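You operate a simulated robot arm through the tools that you are given. There is no shell and no other tool.

You are at the controls of a simulated robot arm. One attempt, no reset.

JOB
Test the yellow network lead and add one to the matching row of the tally board.
Fine: put the lead back in the black rack; the other rows stay; leave the tester dial on net.

Only the result counts: the job must be done as asked and must still hold three seconds after the hand-in. Knocking over, shifting, dropping, spilling or breaking anything else fails it.

ROBOT AND FRAMES
A 7-joint arm with a three-finger gripper, fixed in place. Base frame: the origin is at the foot of the arm, x ahead of it, y to its left, z up. Readings come in m, rad, newtons and seconds.
Its first joint turns from -2.897 to 2.897 rad. Payload 2.69 kg.
Tool frame: the origin (TCP) lies between the finger pads and is the grasp point; the fingertips stand 0.03 m ahead of it; z points along the fingers, y is the line along which they close. The gripper opens to 0.128 m. The gripper's body begins 0.117 m behind the TCP.
Orientation is that of the tool frame in the base frame, as a unit quaternion [w, x, y, z]. With the fingers straight down and closing along the base's y, the tool's x points along the base's -x, its y along +y and its z along -z.

CONTROLS
- The arm moves only by the tool servo_tool. Its arguments are lists of equal length, an entry for each row: "offset": the shift along the tool's x, y, z in units of 100 mm (1.0 is 100 mm), a list of three; "dr": the turn, a rotation vector about the tool's x, y, z in units of 90 degrees (1.0 is 90 degrees), a list of three; "claw": the opening, from 0 (shut) to 1 (fully open). In form: {"offset": [[dx, dy, dz], ...], "dr": [[wx, wy, wz], ...], "claw": [claw, ...]}. A call has 1 to 20 rows; each row is the pose to reach, as a shift and turn from the pose commanded when the call began, along the tool's axes at that moment. A call with a number of a shift or a turn outside -1 to 1 is refused whole. Each row takes 0.2 s and may step no farther than 0.05 m and 0.15 rad from the row before; otherwise, or with a gripper value out of range, the whole call is refused. A pose out of reach is approached as far as the arm can. The call stops where the force on the tool passes 40 N (or 10 N more than at its start, if that is more) or the arm is blocked; 0.2 s more then pass. The fingers move at their own pace and stop on an object; they squeeze with about 34 N. The grip force told is the motor's: it shows also when the fingers shut on nothing. Time passes only in rows, and 0.2 s behind the last, so rows that repeat a pose let the fingers close. The reply holds the time, the measured pose of the TCP, the force on the tool along the base axes, the opening and the grip force, in the units named above and with some noise, with the torque about the TCP (base axes, N m) and any sound that the robot's microphone picked up, and new pictures: "pictures" is both (left out), scene, wrist or none.
- Cameras (640 x 400 px; columns grow to the right, rows downward): "scene" is fixed at [0.0605, -0.5082, 1.4992]; the picture's right is [0.67, -0.74, 0.00], its down [-0.29, -0.26, -0.92] and it looks along [0.68, 0.62, -0.39] (base axes); focal length 364 px, centre (320, 200). "wrist" rides on the gripper at [0.058, 0.054, -0.131] in the tool frame; the picture's right is [-0.68, 0.74, 0.00], its down [-0.62, -0.57, -0.55] and it looks along [-0.40, -0.37, 0.84] (tool axes); focal length 234 px, centre (320, 200). There is no depth. A picture from a camera that has moved, and an enlarged one, comes with that camera's place and axes in the base frame and with its lens. The place of the scene camera against the robot may be out by one fixed shift of up to 0.018 m in any direction.
- raise_lower(by): slides the trunk up (or, below 0, down) by that many m; the arm rides with it, the base frame stays. It gives what a move gives, with no picture.
- enlarge(camera, box): a new picture of the part [left, top, right, bottom] of that camera's present view, enlarged. It takes no simulated time.
- sign_off(): hands the job in; it is judged then, once.

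Nothing tells you positions but the pictures and the camera data. Unless the task says otherwise, let go and move clear before handing in.

The tools are called by a JSON object that holds its "api" and its "payload". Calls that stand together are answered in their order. servo_tool: Moves the arm, as the interface text tells. Its arguments: {"type":"object","properties":{"offset":{"type":"array"},"dr":{"type":"array"},"claw":{"type":"array"},"pictures":{"type":"string","enum":["both","scene","wrist","none"]}},"required":["offset","dr","claw"]} The other tools are called the same way: raise_lower (by) slides the trunk up or down; enlarge (camera, box) takes an enlarged picture of a part of a camera's view; sign_off () hands the job in.

At the start:

```text
time: 0.0
position: [0.7942, -0.0832, 1.306]
orientation: [0.001, 0.0, 1.0, 0.0]
contact_force: [0.5, 0.1, -0.3]
ft_torque: [0.0, 0.02, -0.02]
width: 0.1281
grip_force: 0.2
trunk travel left (down, up): [-0.2, 0.15]
```

scene: 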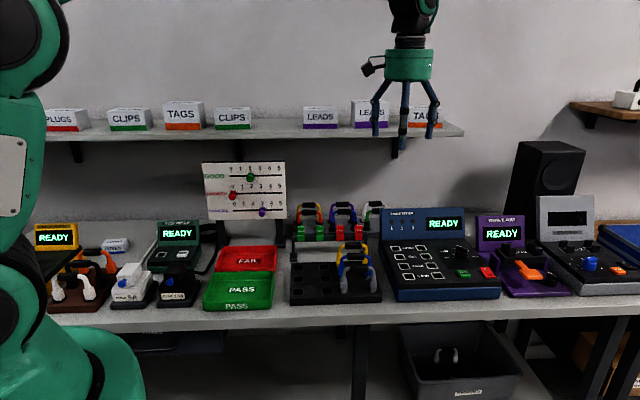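
wrist: 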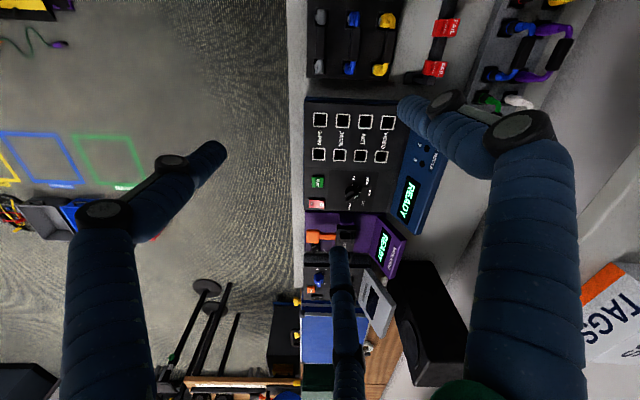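

I see a workbench with a tester (blue), racks, pass/fail trays and a tally board. I'll enlarge parts of the view before moving.

{"api": "enlarge", "payload": {"camera": "scene", "box": [190, 150, 390, 275]}}

{"api": "enlarge", "payload": {"camera": "scene", "box": [370, 195, 530, 305]}}

{"api": "enlarge", "payload": {"camera": "scene", "box": [280, 195, 400, 310]}}

{"api": "enlarge", "payload": {"camera": "wrist", "box": [290, 0, 590, 220]}}

{"api": "enlarge", "payload": {"camera": "scene", "box": [30, 200, 230, 320]}}

```text
3.20 times, centred on (290, 212) of scene
camera zoom: at [0.0605, -0.5082, 1.4992], right [0.67, -0.74, 0.0], down [-0.29, -0.26, -0.92], along [0.68, 0.62, -0.39], focal length 1163 px, centre (416, 160)
```

zoom: 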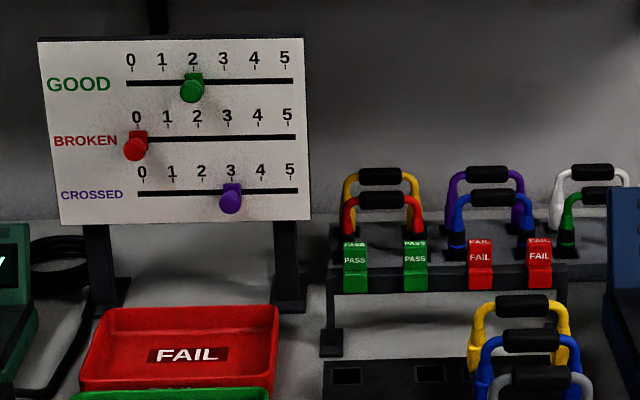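

```text
3.64 times, centred on (450, 250) of scene
camera zoom: at [0.0605, -0.5082, 1.4992], right [0.67, -0.74, 0.0], down [-0.29, -0.26, -0.92], along [0.68, 0.62, -0.39], focal length 1322 px, centre (-153, 18)
```

zoom: 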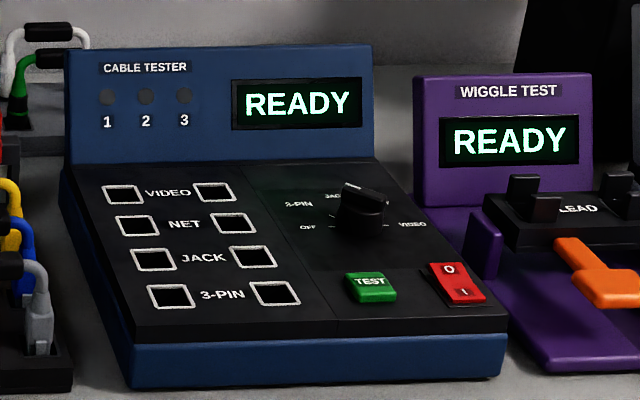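

```text
3.48 times, centred on (340, 252) of scene
camera zoom: at [0.0605, -0.5082, 1.4992], right [0.67, -0.74, 0.0], down [-0.29, -0.26, -0.92], along [0.68, 0.62, -0.39], focal length 1264 px, centre (250, 17)
```

zoom: 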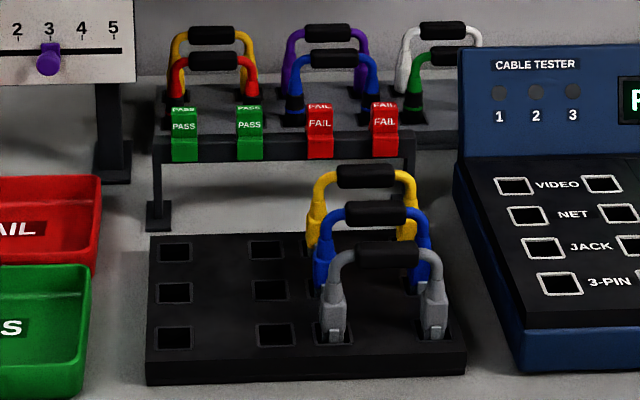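

```text
1.82 times, centred on (440, 110) of wrist
camera zoom: at [0.7357, -0.0288, 1.4372], right [0.68, 0.74, 0.0], down [0.62, -0.57, 0.55], along [0.4, -0.37, -0.84], focal length 426 px, centre (102, 364)
```

zoom: 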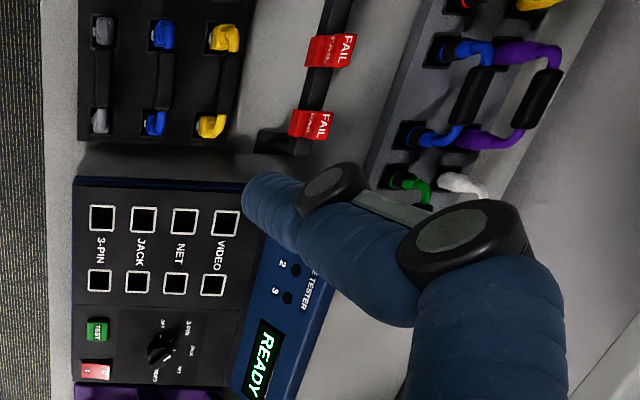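

```text
3.20 times, centred on (130, 260) of scene
camera zoom: at [0.0605, -0.5082, 1.4992], right [0.67, -0.74, 0.0], down [-0.29, -0.26, -0.92], along [0.68, 0.62, -0.39], focal length 1163 px, centre (928, 8)
```

zoom: 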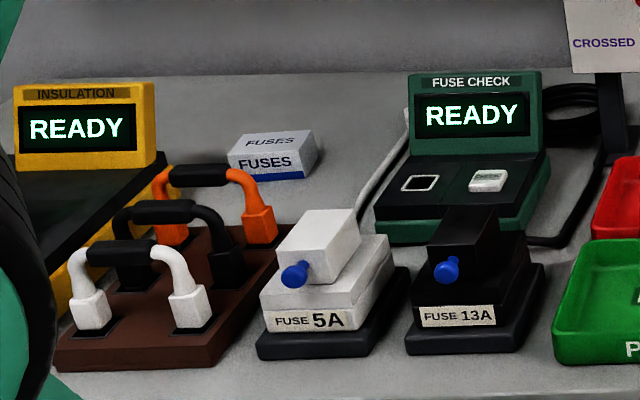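

The tester's dial and sockets matter most, so I'm enlarging those and the lead rack further.

{"api": "enlarge", "payload": {"camera": "scene", "box": [435, 230, 505, 285]}}

{"api": "enlarge", "payload": {"camera": "wrist", "box": [300, 90, 420, 220]}}

{"api": "enlarge", "payload": {"camera": "wrist", "box": [300, 0, 420, 90]}}

{"api": "enlarge", "payload": {"camera": "scene", "box": [330, 230, 440, 310]}}

{"api": "enlarge", "payload": {"camera": "scene", "box": [195, 155, 295, 225]}}

```text
7.27 times, centred on (470, 258) of scene
camera zoom: at [0.0605, -0.5082, 1.4992], right [0.67, -0.74, 0.0], down [-0.29, -0.26, -0.92], along [0.68, 0.62, -0.39], focal length 2644 px, centre (-771, -218)
```

zoom: 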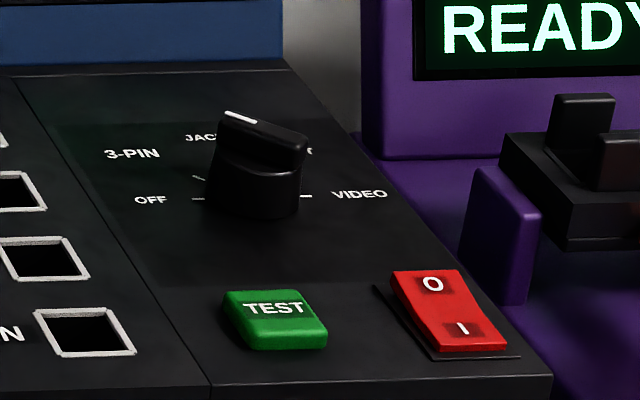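

```text
3.08 times, centred on (360, 155) of wrist
camera zoom: at [0.7357, -0.0288, 1.4372], right [0.68, 0.74, 0.0], down [0.62, -0.57, 0.55], along [0.4, -0.37, -0.84], focal length 720 px, centre (197, 338)
```

zoom: 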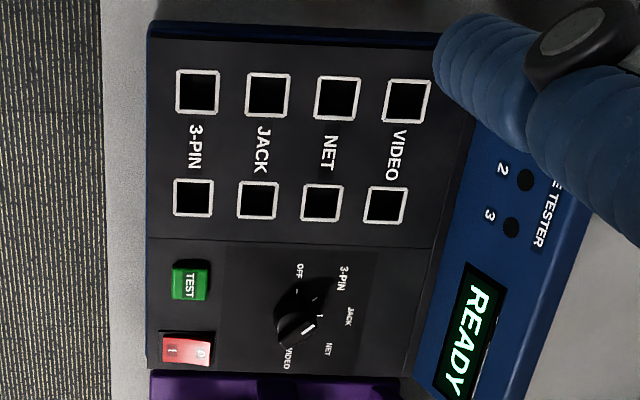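

```text
4.44 times, centred on (360, 45) of wrist
camera zoom: at [0.7357, -0.0288, 1.4372], right [0.68, 0.74, 0.0], down [0.62, -0.57, 0.55], along [0.4, -0.37, -0.84], focal length 1041 px, centre (142, 889)
```

zoom: 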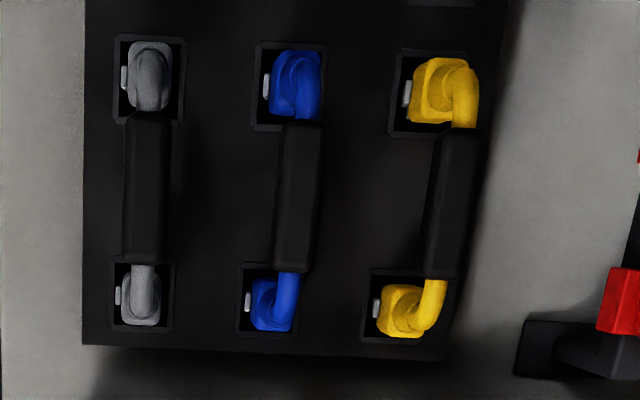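

```text
5.00 times, centred on (385, 270) of scene
camera zoom: at [0.0605, -0.5082, 1.4992], right [0.67, -0.74, 0.0], down [-0.29, -0.26, -0.92], along [0.68, 0.62, -0.39], focal length 1818 px, centre (-5, -150)
```

zoom: 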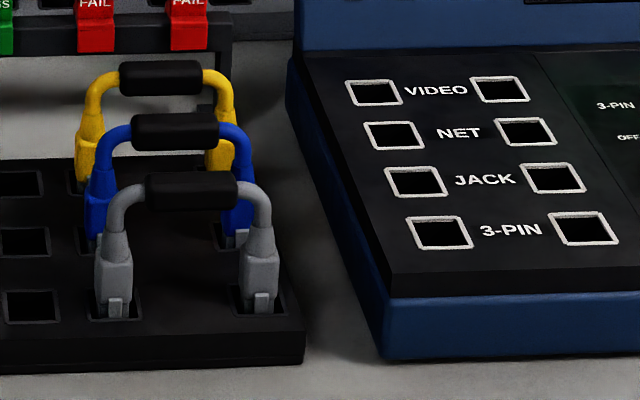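

```text
5.71 times, centred on (245, 190) of scene
camera zoom: at [0.0605, -0.5082, 1.4992], right [0.67, -0.74, 0.0], down [-0.29, -0.26, -0.92], along [0.68, 0.62, -0.39], focal length 2077 px, centre (749, 257)
```

zoom: 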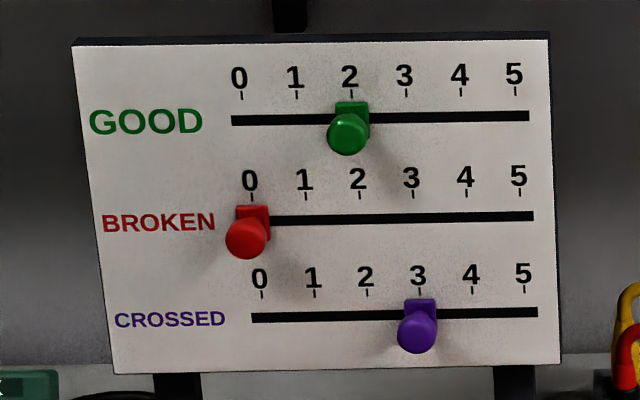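

The yellow lead stands at the back of the black rack's right-hand column. The tester dial looks to be on 3-PIN, so it will have to be turned to NET. The bench is turned about 45° to the base, so I'm turning the gripper to line up with it and taking another look.

{"api": "servo_tool", "payload": {"offset": [[0, 0, 0], [0, 0, 0], [0, 0, 0], [0, 0, 0], [0, 0, 0], [0, 0, 0], [0, 0, 0]], "dr": [[0, 0, 0.085], [0, 0, 0.17], [0, 0, 0.255], [0, 0, 0.34], [0, 0, 0.425], [0, 0, 0.5], [0, 0, 0.5]], "claw": [1, 1, 1, 1, 1, 1, 1], "pictures": "both"}}

```text
time: 1.6
position: [0.793, -0.0826, 1.3072]
orientation: [0.0, 0.383, 0.924, -0.001]
contact_force: [-0.3, 0.0, -0.2]
ft_torque: [-0.02, 0.02, 0.01]
width: 0.1281
grip_force: 0.0
trunk travel left (down, up): [-0.2, 0.15]
camera wrist: at [0.791, -0.003, 1.4376], right [1.0, 0.04, 0.0], down [0.03, -0.84, 0.55], along [0.02, -0.55, -0.84], focal length 234 px, centre (320, 200)
```

scene: 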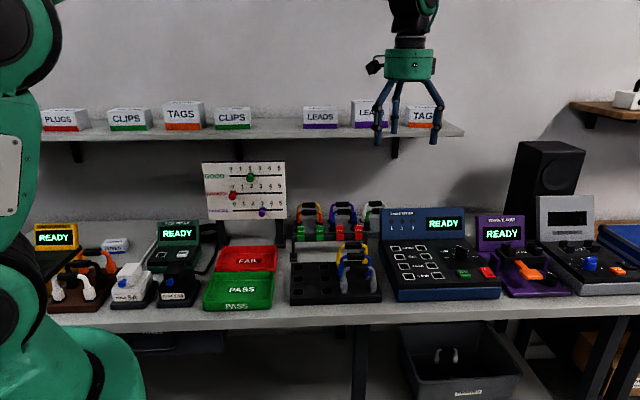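
wrist: 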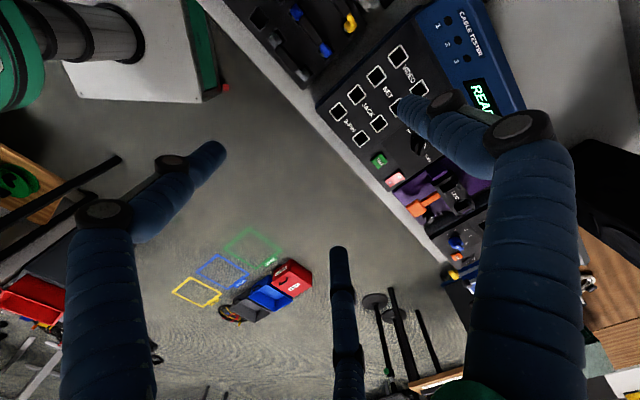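

The pictures show what looks like three finger-like legs, so I'm checking how the gripper really moves by closing it to different openings here in free air.

{"api": "servo_tool", "payload": {"offset": [[0, 0, 0], [0, 0, 0], [0, 0, 0]], "dr": [[0, 0, 0], [0, 0, 0], [0, 0, 0]], "claw": [0.4, 0.4, 0.4], "pictures": "both"}}

{"api": "enlarge", "payload": {"camera": "scene", "box": [350, 0, 460, 160]}}

{"api": "servo_tool", "payload": {"offset": [[0, 0, 0], [0, 0, 0], [0, 0, 0]], "dr": [[0, 0, 0], [0, 0, 0], [0, 0, 0]], "claw": [0, 0, 0], "pictures": "both"}}

{"api": "enlarge", "payload": {"camera": "scene", "box": [350, 0, 460, 160]}}

```text
time: 2.4
position: [0.7937, -0.0821, 1.3071]
orientation: [0.001, 0.382, 0.924, 0.0]
contact_force: [0.9, -0.5, -0.2]
ft_torque: [0.0, -0.02, 0.02]
width: 0.0513
grip_force: 0.0
trunk travel left (down, up): [-0.2, 0.15]
camera wrist: at [0.7909, -0.0031, 1.4375], right [1.0, 0.04, 0.0], down [0.04, -0.84, 0.55], along [0.02, -0.55, -0.84], focal length 234 px, centre (320, 200)
```

scene: 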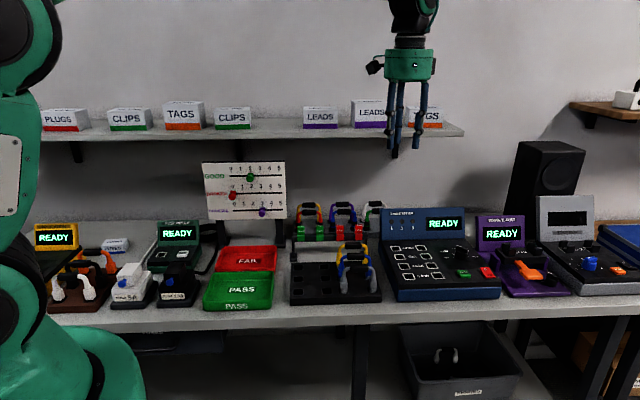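
wrist: 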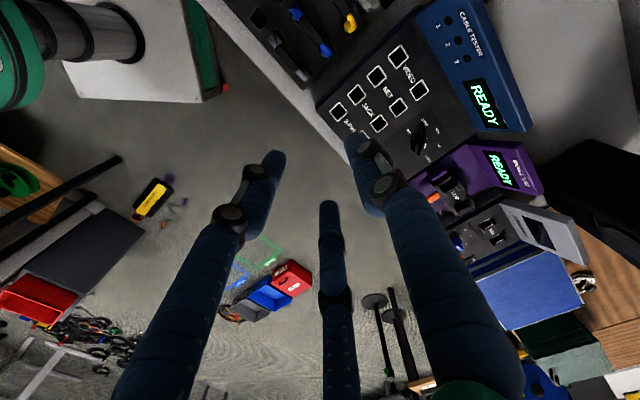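

```text
2.50 times, centred on (405, 80) of scene
camera zoom: at [0.0605, -0.5082, 1.4992], right [0.67, -0.74, 0.0], down [-0.29, -0.26, -0.92], along [0.68, 0.62, -0.39], focal length 909 px, centre (108, 500)
```

zoom: 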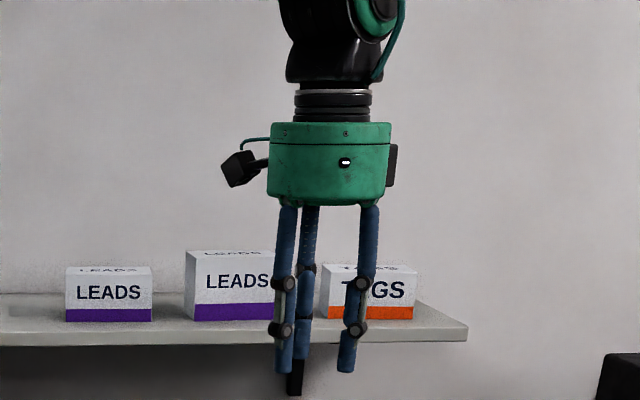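

```text
time: 3.2
position: [0.7927, -0.0839, 1.3064]
orientation: [0.0, 0.382, 0.924, 0.0]
contact_force: [-0.6, -1.2, -0.1]
ft_torque: [-0.04, -0.01, 0.0]
width: 0.0022
grip_force: 31.9
trunk travel left (down, up): [-0.2, 0.15]
camera wrist: at [0.7909, -0.0031, 1.4375], right [1.0, 0.04, 0.0], down [0.04, -0.84, 0.55], along [0.02, -0.55, -0.84], focal length 234 px, centre (320, 200)
```

scene: 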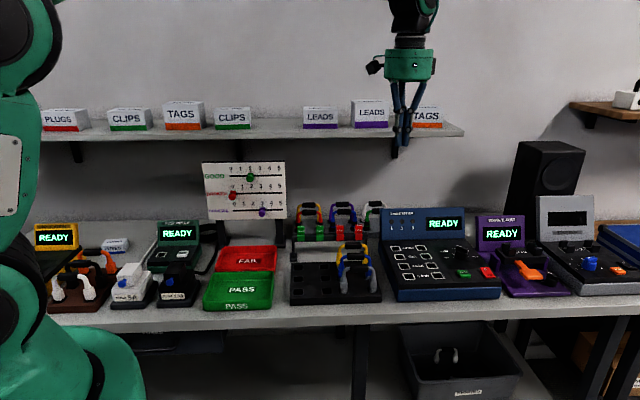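
wrist: 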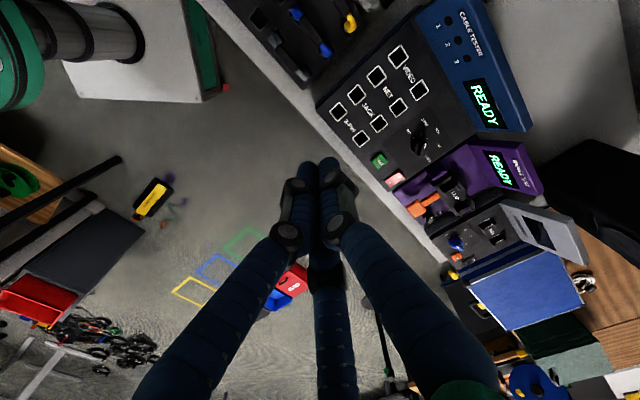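

```text
2.50 times, centred on (405, 80) of scene
camera zoom: at [0.0605, -0.5082, 1.4992], right [0.67, -0.74, 0.0], down [-0.29, -0.26, -0.92], along [0.68, 0.62, -0.39], focal length 909 px, centre (108, 500)
```

zoom: 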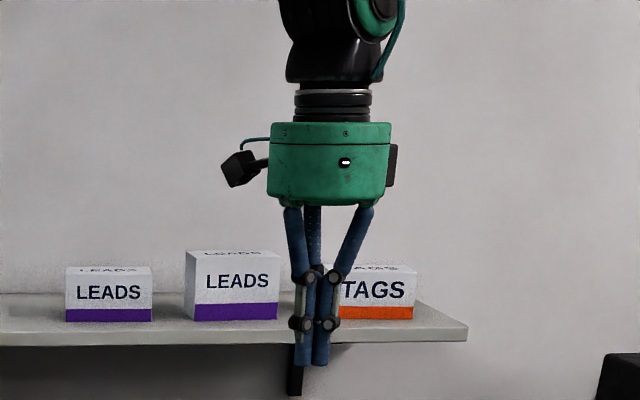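

The gripper looks three-legged but opens and closes centrally, so I'll treat it as the two-finger gripper described. Next I'm moving down over the tester for a closer look at the panel and dial.

{"api": "servo_tool", "payload": {"offset": [[-0.2, 0.25, 0.2], [-0.4, 0.5, 0.4], [-0.6, 0.75, 0.6], [-0.8, 1.0, 0.8], [-0.8, 1.0, 1.0]], "dr": [[0, 0, 0], [0, 0, 0], [0, 0, 0], [0, 0, 0], [0, 0, 0]], "claw": [0, 0, 0, 0, 0], "pictures": "wrist"}}

{"api": "enlarge", "payload": {"camera": "wrist", "box": [200, 0, 460, 180]}}

```text
time: 4.4
position: [0.9213, -0.0683, 1.2066]
orientation: [0.0, 0.382, 0.924, 0.001]
contact_force: [1.0, 0.1, 0.0]
ft_torque: [0.01, 0.04, 0.0]
width: 0.002
grip_force: 31.2
trunk travel left (down, up): [-0.2, 0.15]
camera wrist: at [0.9187, 0.0105, 1.3373], right [1.0, 0.04, 0.0], down [0.04, -0.84, 0.55], along [0.02, -0.55, -0.84], focal length 234 px, centre (320, 200)
```

wrist: 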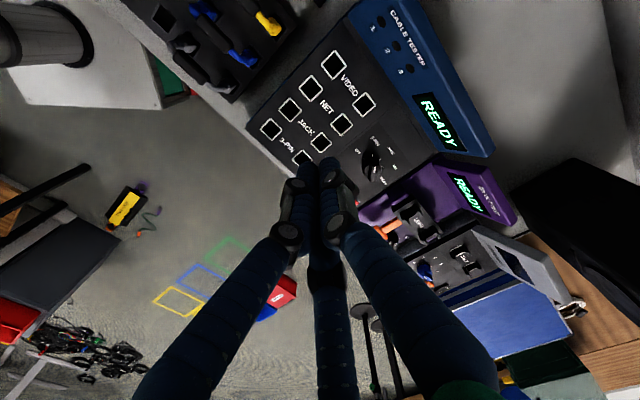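

```text
2.22 times, centred on (330, 90) of wrist
camera zoom: at [0.9187, 0.0105, 1.3373], right [1.0, 0.04, 0.0], down [0.04, -0.84, 0.55], along [0.02, -0.55, -0.84], focal length 520 px, centre (298, 444)
```

zoom: 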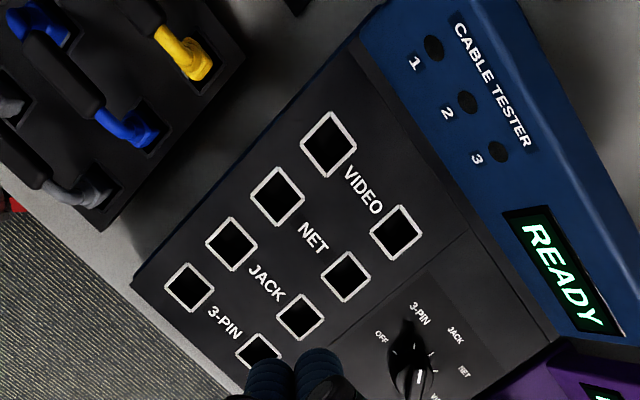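

{"api": "enlarge", "payload": {"camera": "wrist", "box": [345, 125, 415, 190]}}

```text
6.15 times, centred on (380, 158) of wrist
camera zoom: at [0.9187, 0.0105, 1.3373], right [1.0, 0.04, 0.0], down [0.04, -0.84, 0.55], along [0.02, -0.55, -0.84], focal length 1441 px, centre (-49, 462)
```

zoom: 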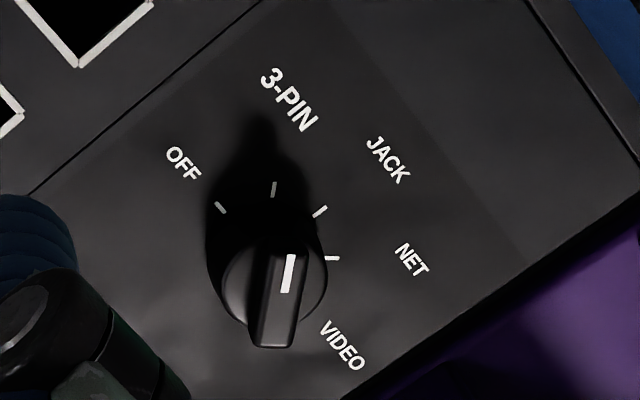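

The NET sockets are at roughly (0.906, -0.047) and (0.964, -0.106) on a panel at z ≈ 0.90. The dial is at about (1.03, -0.188), and its pointer is on 3-PIN. I'm turning the gripper so its fingers can straddle the dial's bar, which lies along base y.

{"api": "servo_tool", "payload": {"offset": [[0, 0, 0], [0, 0, 0], [0, 0, 0], [0, 0, 0], [0, 0, 0], [0, 0, 0], [0, 0, 0], [0, 0, 0]], "dr": [[0, 0, -0.0937], [0, 0, -0.1875], [0, 0, -0.2812], [0, 0, -0.375], [0, 0, -0.4687], [0, 0, -0.5625], [0, 0, -0.6562], [0, 0, -0.75]], "claw": [0, 0, 0, 0, 0, 0, 0, 0], "pictures": "none"}}

{"api": "servo_tool", "payload": {"offset": [[0, 0, 0], [0, 0, 0], [0, 0, 0], [0, 0, 0], [0, 0, 0], [0, 0, 0], [0, 0, 0], [0, 0, 0], [0, 0, 0]], "dr": [[0, 0, -0.0937], [0, 0, -0.1875], [0, 0, -0.2812], [0, 0, -0.375], [0, 0, -0.4687], [0, 0, -0.5625], [0, 0, -0.6562], [0, 0, -0.75], [0, 0, -0.75]], "claw": [0, 0, 0, 0, 0, 0, 0, 0, 0], "pictures": "both"}}

```text
time: 6.2
position: [0.9201, -0.0695, 1.2063]
orientation: [0.0, -0.196, 0.981, -0.001]
contact_force: [-0.2, -1.5, 0.2]
ft_torque: [-0.04, 0.01, 0.05]
width: 0.0021
grip_force: 31.0
trunk travel left (down, up): [-0.2, 0.15]
```

```text
time: 8.2
position: [0.9209, -0.0685, 1.2067]
orientation: [-0.001, 0.708, -0.706, 0.0]
contact_force: [0.4, -0.4, -0.7]
ft_torque: [0.01, 0.0, -0.01]
width: 0.0019
grip_force: 31.0
trunk travel left (down, up): [-0.2, 0.15]
camera wrist: at [0.8682, -0.1271, 1.3376], right [-0.74, 0.68, 0.0], down [0.56, 0.62, 0.55], along [0.37, 0.4, -0.84], focal length 234 px, centre (320, 200)
```

scene: 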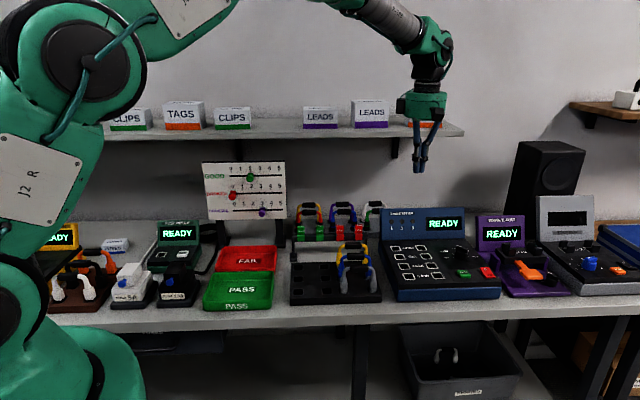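
wrist: 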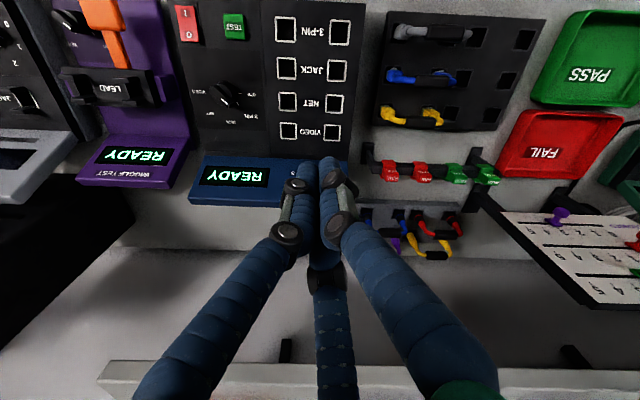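

Rotation reached fine. I'm now moving out over the dial, still high, to test reach.

{"api": "servo_tool", "payload": {"offset": [[0.25, -0.22, 0.1], [0.5, -0.45, 0.2], [0.75, -0.7, 0.3], [1.0, -0.9, 0.4], [1.0, -0.9, 0.4]], "dr": [[0, 0, 0], [0, 0, 0], [0, 0, 0], [0, 0, 0], [0, 0, 0]], "claw": [0, 0, 0, 0, 0], "pictures": "both"}}

```text
time: 9.4
position: [1.012, -0.1686, 1.1674]
orientation: [0.0, -0.707, 0.707, 0.0]
contact_force: [-0.4, -1.1, 0.7]
ft_torque: [0.1, 0.04, 0.01]
width: 0.0022
grip_force: 31.3
trunk travel left (down, up): [-0.2, 0.15]
camera wrist: at [0.9592, -0.2267, 1.2987], right [-0.74, 0.68, 0.0], down [0.57, 0.62, 0.55], along [0.37, 0.4, -0.84], focal length 234 px, centre (320, 200)
```

scene: 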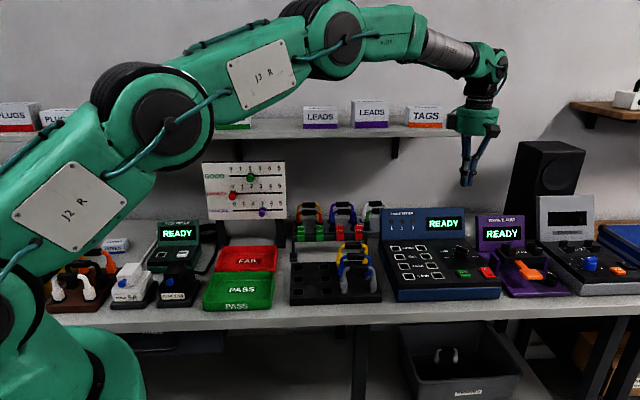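
wrist: 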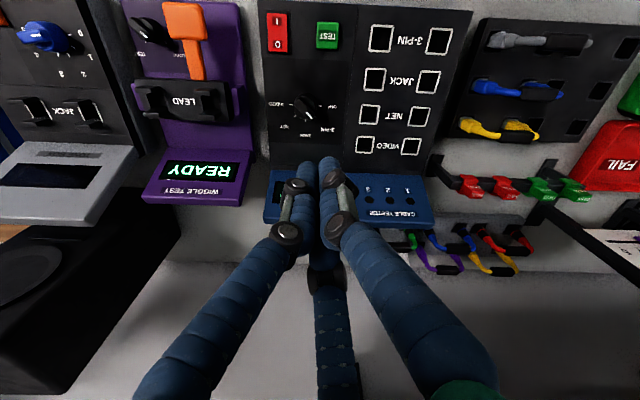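

{"api": "servo_tool", "payload": {"offset": [[0.06, -0.06, 0.33], [0.12, -0.12, 0.66], [0.19, -0.177, 1.0], [0.19, -0.177, 1.0]], "dr": [[0, 0, 0], [0, 0, 0], [0, 0, 0], [0, 0, 0]], "claw": [0.4, 0.4, 0.4, 0.4], "pictures": "both"}}

{"api": "enlarge", "payload": {"camera": "wrist", "box": [230, 50, 390, 150]}}

{"api": "enlarge", "payload": {"camera": "scene", "box": [400, 150, 540, 290]}}

```text
time: 10.4
position: [1.0289, -0.1875, 1.0646]
orientation: [0.0, -0.707, 0.707, -0.001]
contact_force: [0.5, -0.4, -0.5]
ft_torque: [0.01, 0.06, -0.01]
width: 0.0515
grip_force: 0.1
trunk travel left (down, up): [-0.2, 0.15]
camera wrist: at [0.9765, -0.2451, 1.1961], right [-0.74, 0.68, 0.0], down [0.57, 0.62, 0.55], along [0.37, 0.4, -0.84], focal length 234 px, centre (320, 200)
```

scene: 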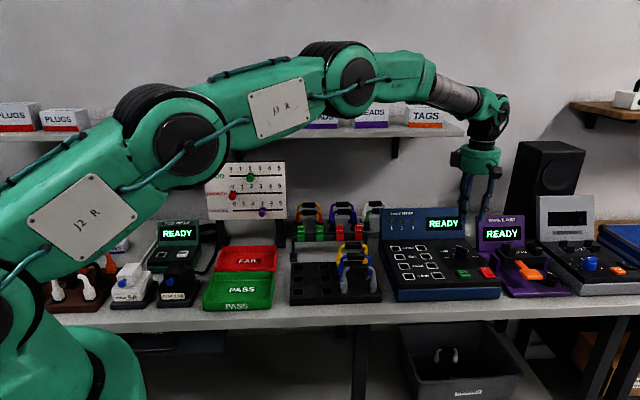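
wrist: 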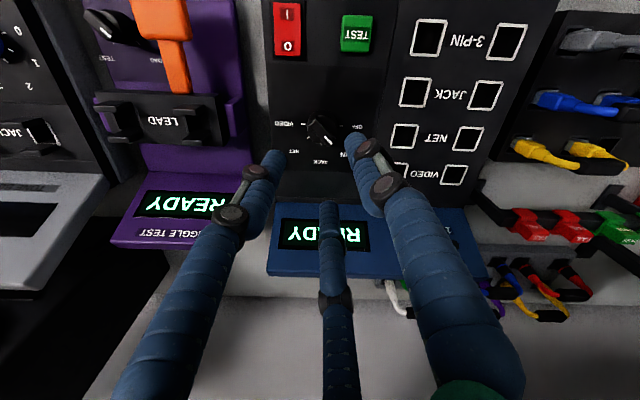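

```text
4.00 times, centred on (310, 100) of wrist
camera zoom: at [0.9765, -0.2451, 1.1961], right [-0.74, 0.68, 0.0], down [0.57, 0.62, 0.55], along [0.37, 0.4, -0.84], focal length 937 px, centre (360, 600)
```

zoom: 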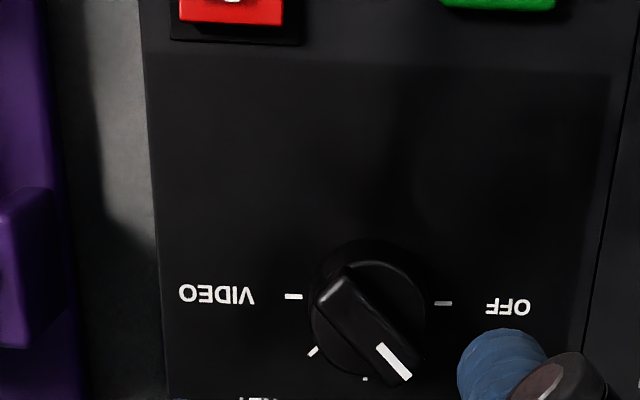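

```text
2.86 times, centred on (470, 220) of scene
camera zoom: at [0.0605, -0.5082, 1.4992], right [0.67, -0.74, 0.0], down [-0.29, -0.26, -0.92], along [0.68, 0.62, -0.39], focal length 1039 px, centre (-109, 143)
```

zoom: 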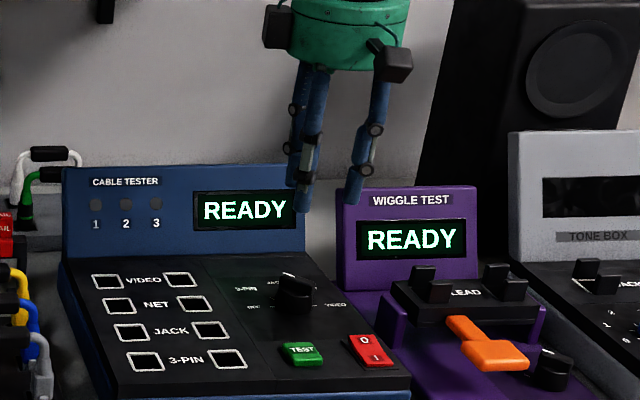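

The dial's centre works out at (1.028, -0.1855), its bar runs along y, and its top is at z ≈ 0.934. I'm lowering the open fingers around it in small steps.

{"api": "servo_tool", "payload": {"offset": [[-0.02, 0.0, 0.4], [-0.02, 0.0, 0.7], [-0.02, 0.0, 0.9], [-0.02, 0.0, 1.0], [-0.02, 0.0, 1.0]], "dr": [[0, 0, 0], [0, 0, 0], [0, 0, 0], [0, 0, 0], [0, 0, 0]], "claw": [0.4, 0.4, 0.4, 0.4, 0.4], "pictures": "both"}}

{"api": "enlarge", "payload": {"camera": "scene", "box": [420, 190, 520, 290]}}

{"api": "enlarge", "payload": {"camera": "wrist", "box": [220, 100, 420, 240]}}

```text
time: 11.6
position: [1.028, -0.1837, 0.9646]
orientation: [0.001, -0.707, 0.707, 0.0]
contact_force: [0.3, -1.2, -1.0]
ft_torque: [-0.03, -0.01, 0.01]
width: 0.0511
grip_force: 0.0
trunk travel left (down, up): [-0.2, 0.15]
camera wrist: at [0.9756, -0.2428, 1.0962], right [-0.74, 0.68, 0.0], down [0.57, 0.62, 0.55], along [0.37, 0.4, -0.84], focal length 234 px, centre (320, 200)
```

scene: 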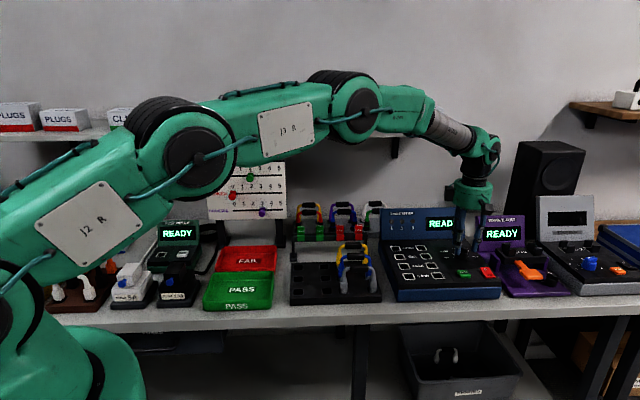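
wrist: 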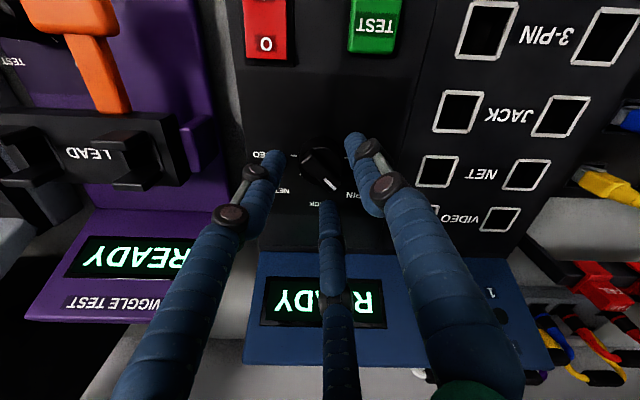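

```text
4.00 times, centred on (470, 240) of scene
camera zoom: at [0.0605, -0.5082, 1.4992], right [0.67, -0.74, 0.0], down [-0.29, -0.26, -0.92], along [0.68, 0.62, -0.39], focal length 1454 px, centre (-280, 40)
```

zoom: 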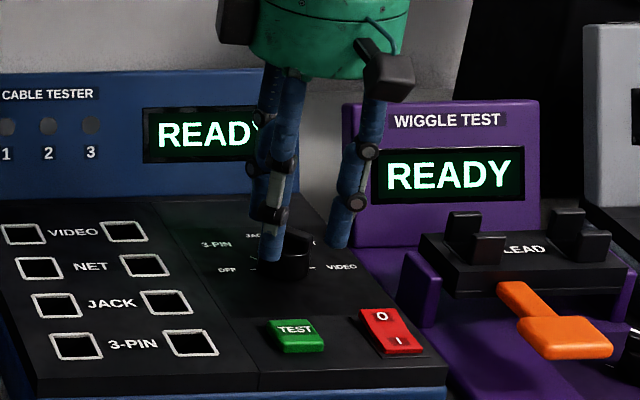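

```text
2.86 times, centred on (320, 170) of wrist
camera zoom: at [0.9756, -0.2428, 1.0962], right [-0.74, 0.68, 0.0], down [0.57, 0.62, 0.55], along [0.37, 0.4, -0.84], focal length 669 px, centre (320, 286)
```

zoom: 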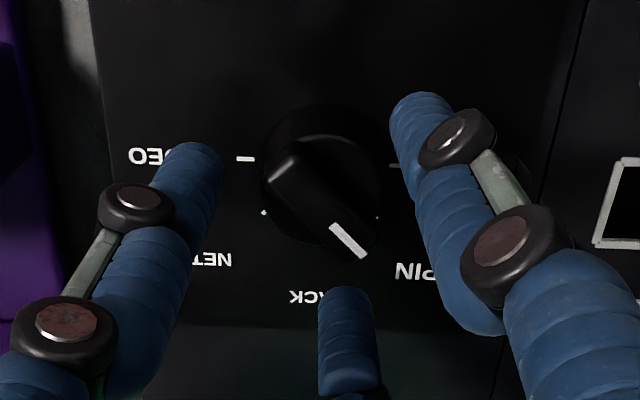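

{"api": "servo_tool", "payload": {"offset": [[0.012, -0.01, 0.06], [0.012, -0.01, 0.11], [0.012, -0.01, 0.11]], "dr": [[0, 0, 0], [0, 0, 0], [0, 0, 0]], "claw": [0.4, 0.4, 0.4], "pictures": "none"}}

{"api": "servo_tool", "payload": {"offset": [[0, 0, 0], [0, 0, 0], [0, 0, 0]], "dr": [[0, 0, 0], [0, 0, 0], [0, 0, 0]], "claw": [0.2, 0.0, 0.0], "pictures": "both"}}

{"api": "enlarge", "payload": {"camera": "wrist", "box": [220, 100, 420, 240]}}

{"api": "enlarge", "payload": {"camera": "scene", "box": [420, 190, 520, 290]}}

```text
time: 12.4
position: [1.0304, -0.1866, 0.9557]
orientation: [0.001, -0.707, 0.707, 0.0]
contact_force: [-0.4, -0.5, -0.3]
ft_torque: [-0.02, -0.03, 0.01]
width: 0.0513
grip_force: 0.1
trunk travel left (down, up): [-0.2, 0.15]
```

```text
time: 13.2
position: [1.0279, -0.1846, 0.9551]
orientation: [0.0, -0.707, 0.707, 0.0]
contact_force: [-26.0, 4.6, 2.0]
ft_torque: [0.55, 1.19, -0.03]
width: 0.034
grip_force: 45.1
trunk travel left (down, up): [-0.2, 0.15]
camera wrist: at [0.9748, -0.2438, 1.0857], right [-0.74, 0.68, 0.0], down [0.57, 0.62, 0.55], along [0.37, 0.4, -0.84], focal length 234 px, centre (320, 200)
```

scene: 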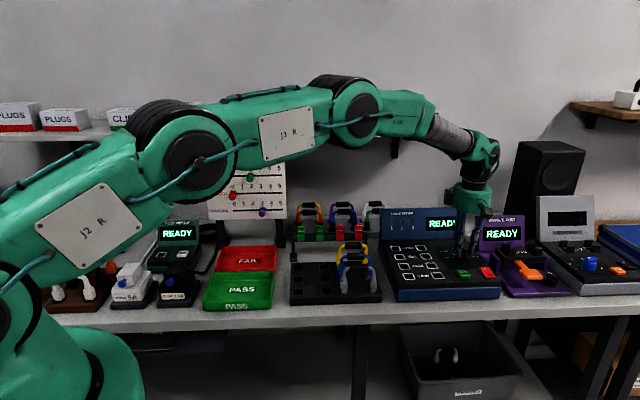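
wrist: 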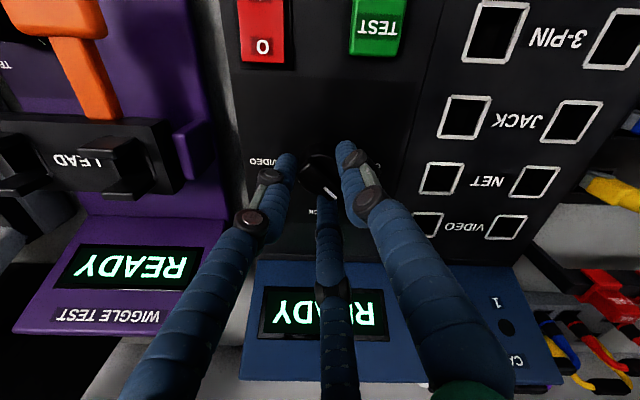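

```text
2.86 times, centred on (320, 170) of wrist
camera zoom: at [0.9748, -0.2438, 1.0857], right [-0.74, 0.68, 0.0], down [0.57, 0.62, 0.55], along [0.37, 0.4, -0.84], focal length 669 px, centre (320, 286)
```

zoom: 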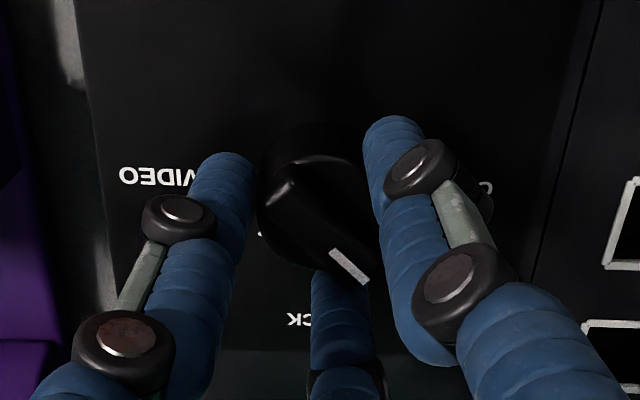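

```text
4.00 times, centred on (470, 240) of scene
camera zoom: at [0.0605, -0.5082, 1.4992], right [0.67, -0.74, 0.0], down [-0.29, -0.26, -0.92], along [0.68, 0.62, -0.39], focal length 1454 px, centre (-280, 40)
```

zoom: 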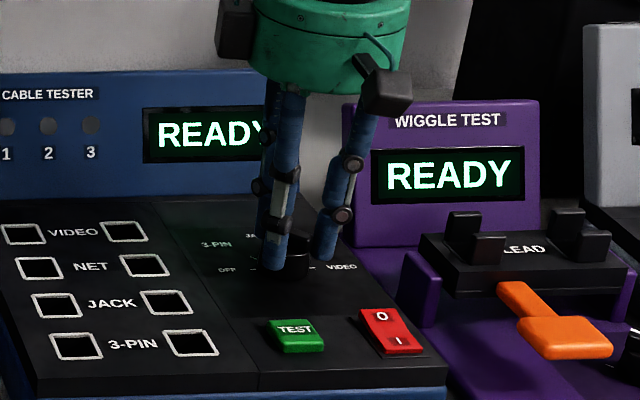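

The fingers closed at 34 mm, so they caught the knob's round skirt rather than the bar, and the push of -26 N along x shows I'm slightly off-centre. I'm opening, rising about 5 mm, recentring and closing again.

{"api": "servo_tool", "payload": {"offset": [[0, 0, 0], [0, 0.02, -0.05], [0, 0.02, -0.05]], "dr": [[0, 0, 0], [0, 0, 0], [0, 0, 0]], "claw": [0.4, 0.4, 0.4], "pictures": "none"}}

{"api": "servo_tool", "payload": {"offset": [[0, 0, 0], [0, 0, 0], [0, 0, 0]], "dr": [[0, 0, 0], [0, 0, 0], [0, 0, 0]], "claw": [0.2, 0.0, 0.0], "pictures": "wrist"}}

{"api": "enlarge", "payload": {"camera": "wrist", "box": [220, 100, 420, 240]}}

```text
time: 14.0
position: [1.0277, -0.1868, 0.9607]
orientation: [0.0, -0.707, 0.707, 0.0]
contact_force: [-0.2, -0.4, 0.9]
ft_torque: [0.02, -0.02, 0.02]
width: 0.0511
grip_force: 0.1
trunk travel left (down, up): [-0.2, 0.15]
```

```text
time: 14.8
position: [1.0271, -0.1858, 0.9613]
orientation: [0.001, -0.707, 0.707, 0.0]
contact_force: [2.0, 6.6, 0.7]
ft_torque: [0.55, 0.03, -0.02]
width: 0.0335
grip_force: 45.0
trunk travel left (down, up): [-0.2, 0.15]
camera wrist: at [0.9746, -0.2442, 1.0911], right [-0.74, 0.68, 0.0], down [0.57, 0.62, 0.55], along [0.37, 0.4, -0.84], focal length 234 px, centre (320, 200)
```

wrist: 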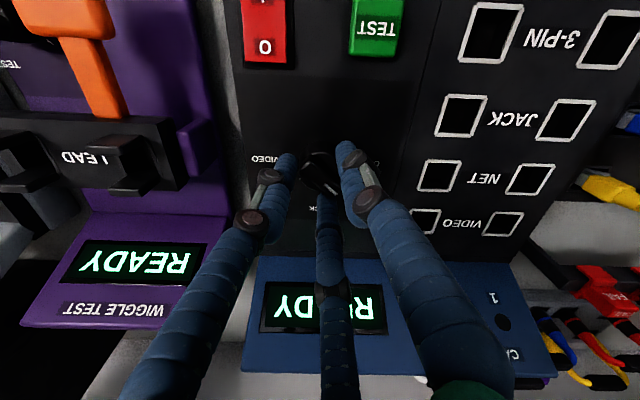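

```text
2.86 times, centred on (320, 170) of wrist
camera zoom: at [0.9746, -0.2442, 1.0911], right [-0.74, 0.68, 0.0], down [0.57, 0.62, 0.55], along [0.37, 0.4, -0.84], focal length 669 px, centre (320, 286)
```

zoom: 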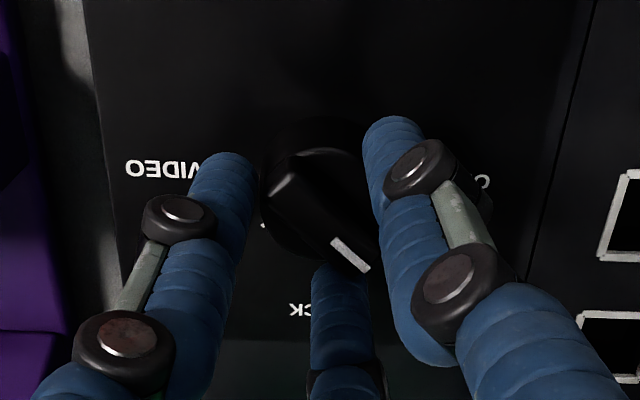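

The grip is now centred with balanced side force, holding the round skirt. I'm turning the dial clockwise a quarter turn, from 3-PIN to NET.

{"api": "servo_tool", "payload": {"offset": [[0, 0, 0], [0, 0, 0], [0, 0, 0], [0, 0, 0], [0, 0, 0], [0, 0, 0]], "dr": [[0, 0, 0.083], [0, 0, 0.166], [0, 0, 0.25], [0, 0, 0.333], [0, 0, 0.416], [0, 0, 0.5]], "claw": [0, 0, 0, 0, 0, 0], "pictures": "wrist"}}

{"api": "enlarge", "payload": {"camera": "wrist", "box": [220, 100, 420, 240]}}

```text
time: 16.2
position: [1.0263, -0.1849, 0.9604]
orientation: [-0.001, -0.382, 0.924, 0.0]
contact_force: [-7.4, 10.7, -5.5]
ft_torque: [0.38, 0.36, 0.0]
width: 0.0335
grip_force: 44.8
trunk travel left (down, up): [-0.2, 0.15]
camera wrist: at [0.9486, -0.1888, 1.0912], right [-0.04, 1.0, 0.0], down [0.84, 0.03, 0.55], along [0.55, 0.02, -0.84], focal length 234 px, centre (320, 200)
```

wrist: 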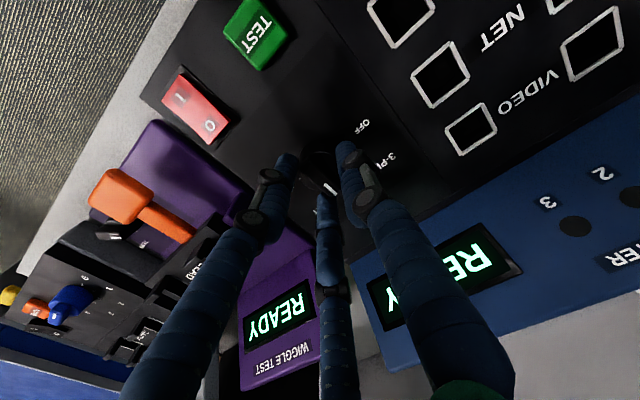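

```text
2.86 times, centred on (320, 170) of wrist
camera zoom: at [0.9486, -0.1888, 1.0912], right [-0.04, 1.0, 0.0], down [0.84, 0.03, 0.55], along [0.55, 0.02, -0.84], focal length 669 px, centre (320, 286)
```

zoom: 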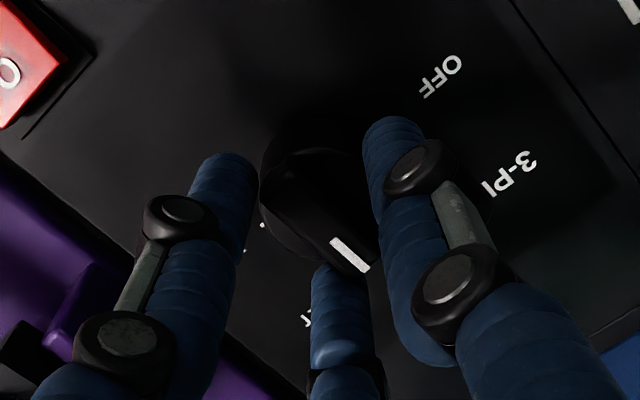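

The dial is turning with the gripper. I'm continuing the remaining 45°.

{"api": "servo_tool", "payload": {"offset": [[0, 0, 0], [0, 0, 0], [0, 0, 0], [0, 0, 0], [0, 0, 0], [0, 0, 0], [0, 0, 0]], "dr": [[0, 0, 0.083], [0, 0, 0.166], [0, 0, 0.25], [0, 0, 0.333], [0, 0, 0.416], [0, 0, 0.5], [0, 0, 0.5]], "claw": [0, 0, 0, 0, 0, 0, 0], "pictures": "wrist"}}

{"api": "enlarge", "payload": {"camera": "wrist", "box": [220, 100, 420, 240]}}

```text
time: 17.8
position: [1.0268, -0.1855, 0.9603]
orientation: [0.0, 0.001, 1.0, 0.0]
contact_force: [-18.3, 16.0, -5.1]
ft_torque: [0.56, 0.29, 0.01]
width: 0.0335
grip_force: 45.2
trunk travel left (down, up): [-0.2, 0.15]
camera wrist: at [0.9694, -0.1316, 1.0912], right [0.68, 0.74, 0.0], down [0.62, -0.57, 0.55], along [0.4, -0.37, -0.84], focal length 234 px, centre (320, 200)
```

wrist: 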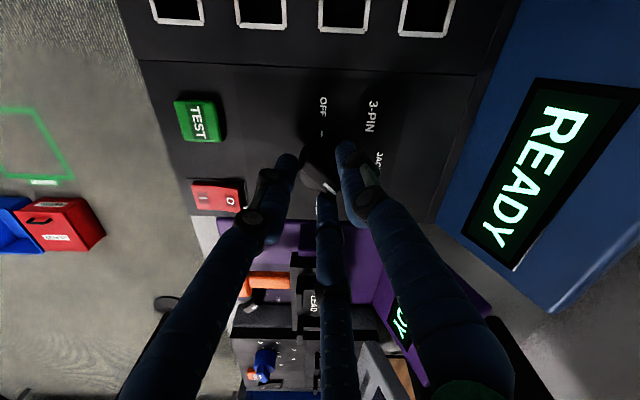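

```text
2.86 times, centred on (320, 170) of wrist
camera zoom: at [0.9694, -0.1316, 1.0912], right [0.68, 0.74, 0.0], down [0.62, -0.57, 0.55], along [0.4, -0.37, -0.84], focal length 669 px, centre (320, 286)
```

zoom: 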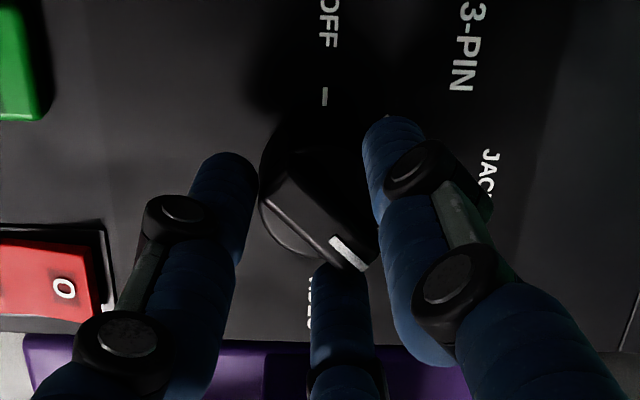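

Turned by a quarter. I'm releasing, rising clear, and checking the pointer.

{"api": "servo_tool", "payload": {"offset": [[0, 0, 0], [0, 0, 0], [0, 0, -0.3], [0, 0, -0.6], [0, 0, -1.0], [0, 0, -1.0]], "dr": [[0, 0, 0], [0, 0, 0], [0, 0, 0], [0, 0, 0], [0, 0, 0], [0, 0, 0]], "claw": [0.4, 0.4, 0.4, 0.4, 0.4, 0.4], "pictures": "both"}}

{"api": "enlarge", "payload": {"camera": "wrist", "box": [260, 60, 380, 160]}}

{"api": "enlarge", "payload": {"camera": "scene", "box": [420, 200, 520, 290]}}

```text
time: 19.2
position: [1.0269, -0.1867, 1.062]
orientation: [0.0, 0.001, 1.0, 0.0]
contact_force: [-0.1, 0.2, 1.1]
ft_torque: [-0.02, -0.07, 0.02]
width: 0.0513
grip_force: 0.1
trunk travel left (down, up): [-0.2, 0.15]
camera wrist: at [0.9697, -0.134, 1.1931], right [0.68, 0.74, 0.0], down [0.62, -0.57, 0.55], along [0.4, -0.37, -0.84], focal length 234 px, centre (320, 200)
```

scene: 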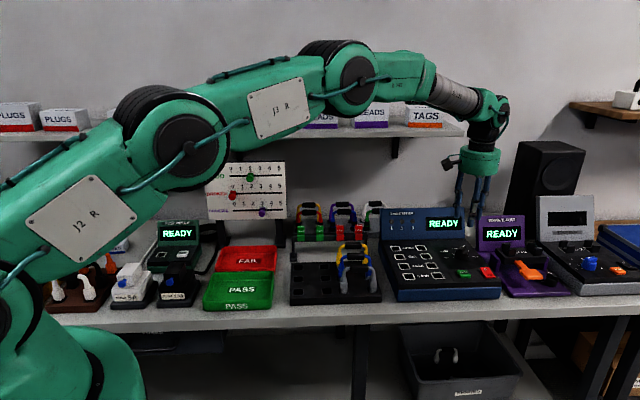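
wrist: 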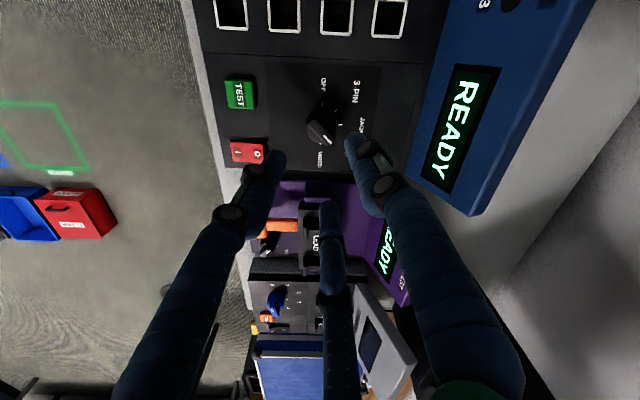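

```text
4.00 times, centred on (320, 110) of wrist
camera zoom: at [0.9697, -0.134, 1.1931], right [0.68, 0.74, 0.0], down [0.62, -0.57, 0.55], along [0.4, -0.37, -0.84], focal length 937 px, centre (320, 560)
```

zoom: 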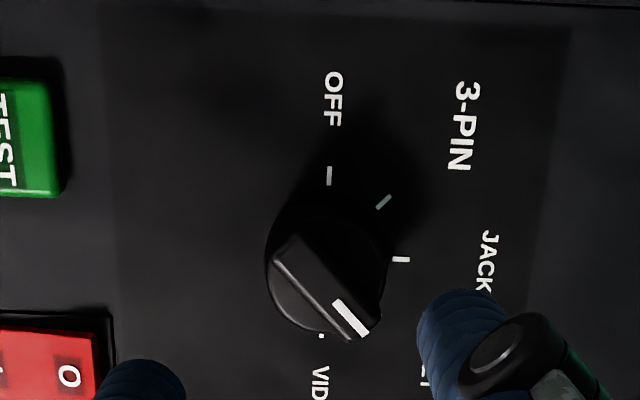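

```text
4.44 times, centred on (470, 245) of scene
camera zoom: at [0.0605, -0.5082, 1.4992], right [0.67, -0.74, 0.0], down [-0.29, -0.26, -0.92], along [0.68, 0.62, -0.39], focal length 1616 px, centre (-347, 0)
```

zoom: 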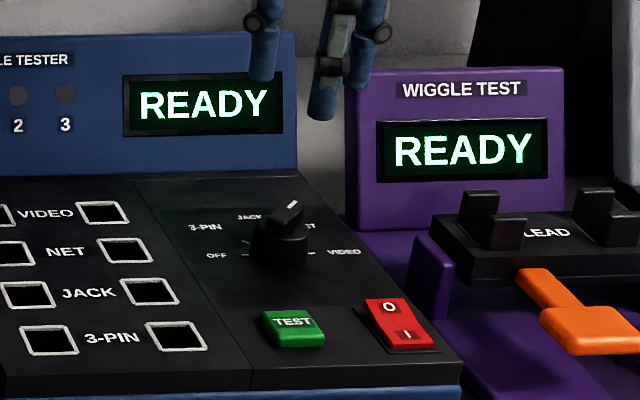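

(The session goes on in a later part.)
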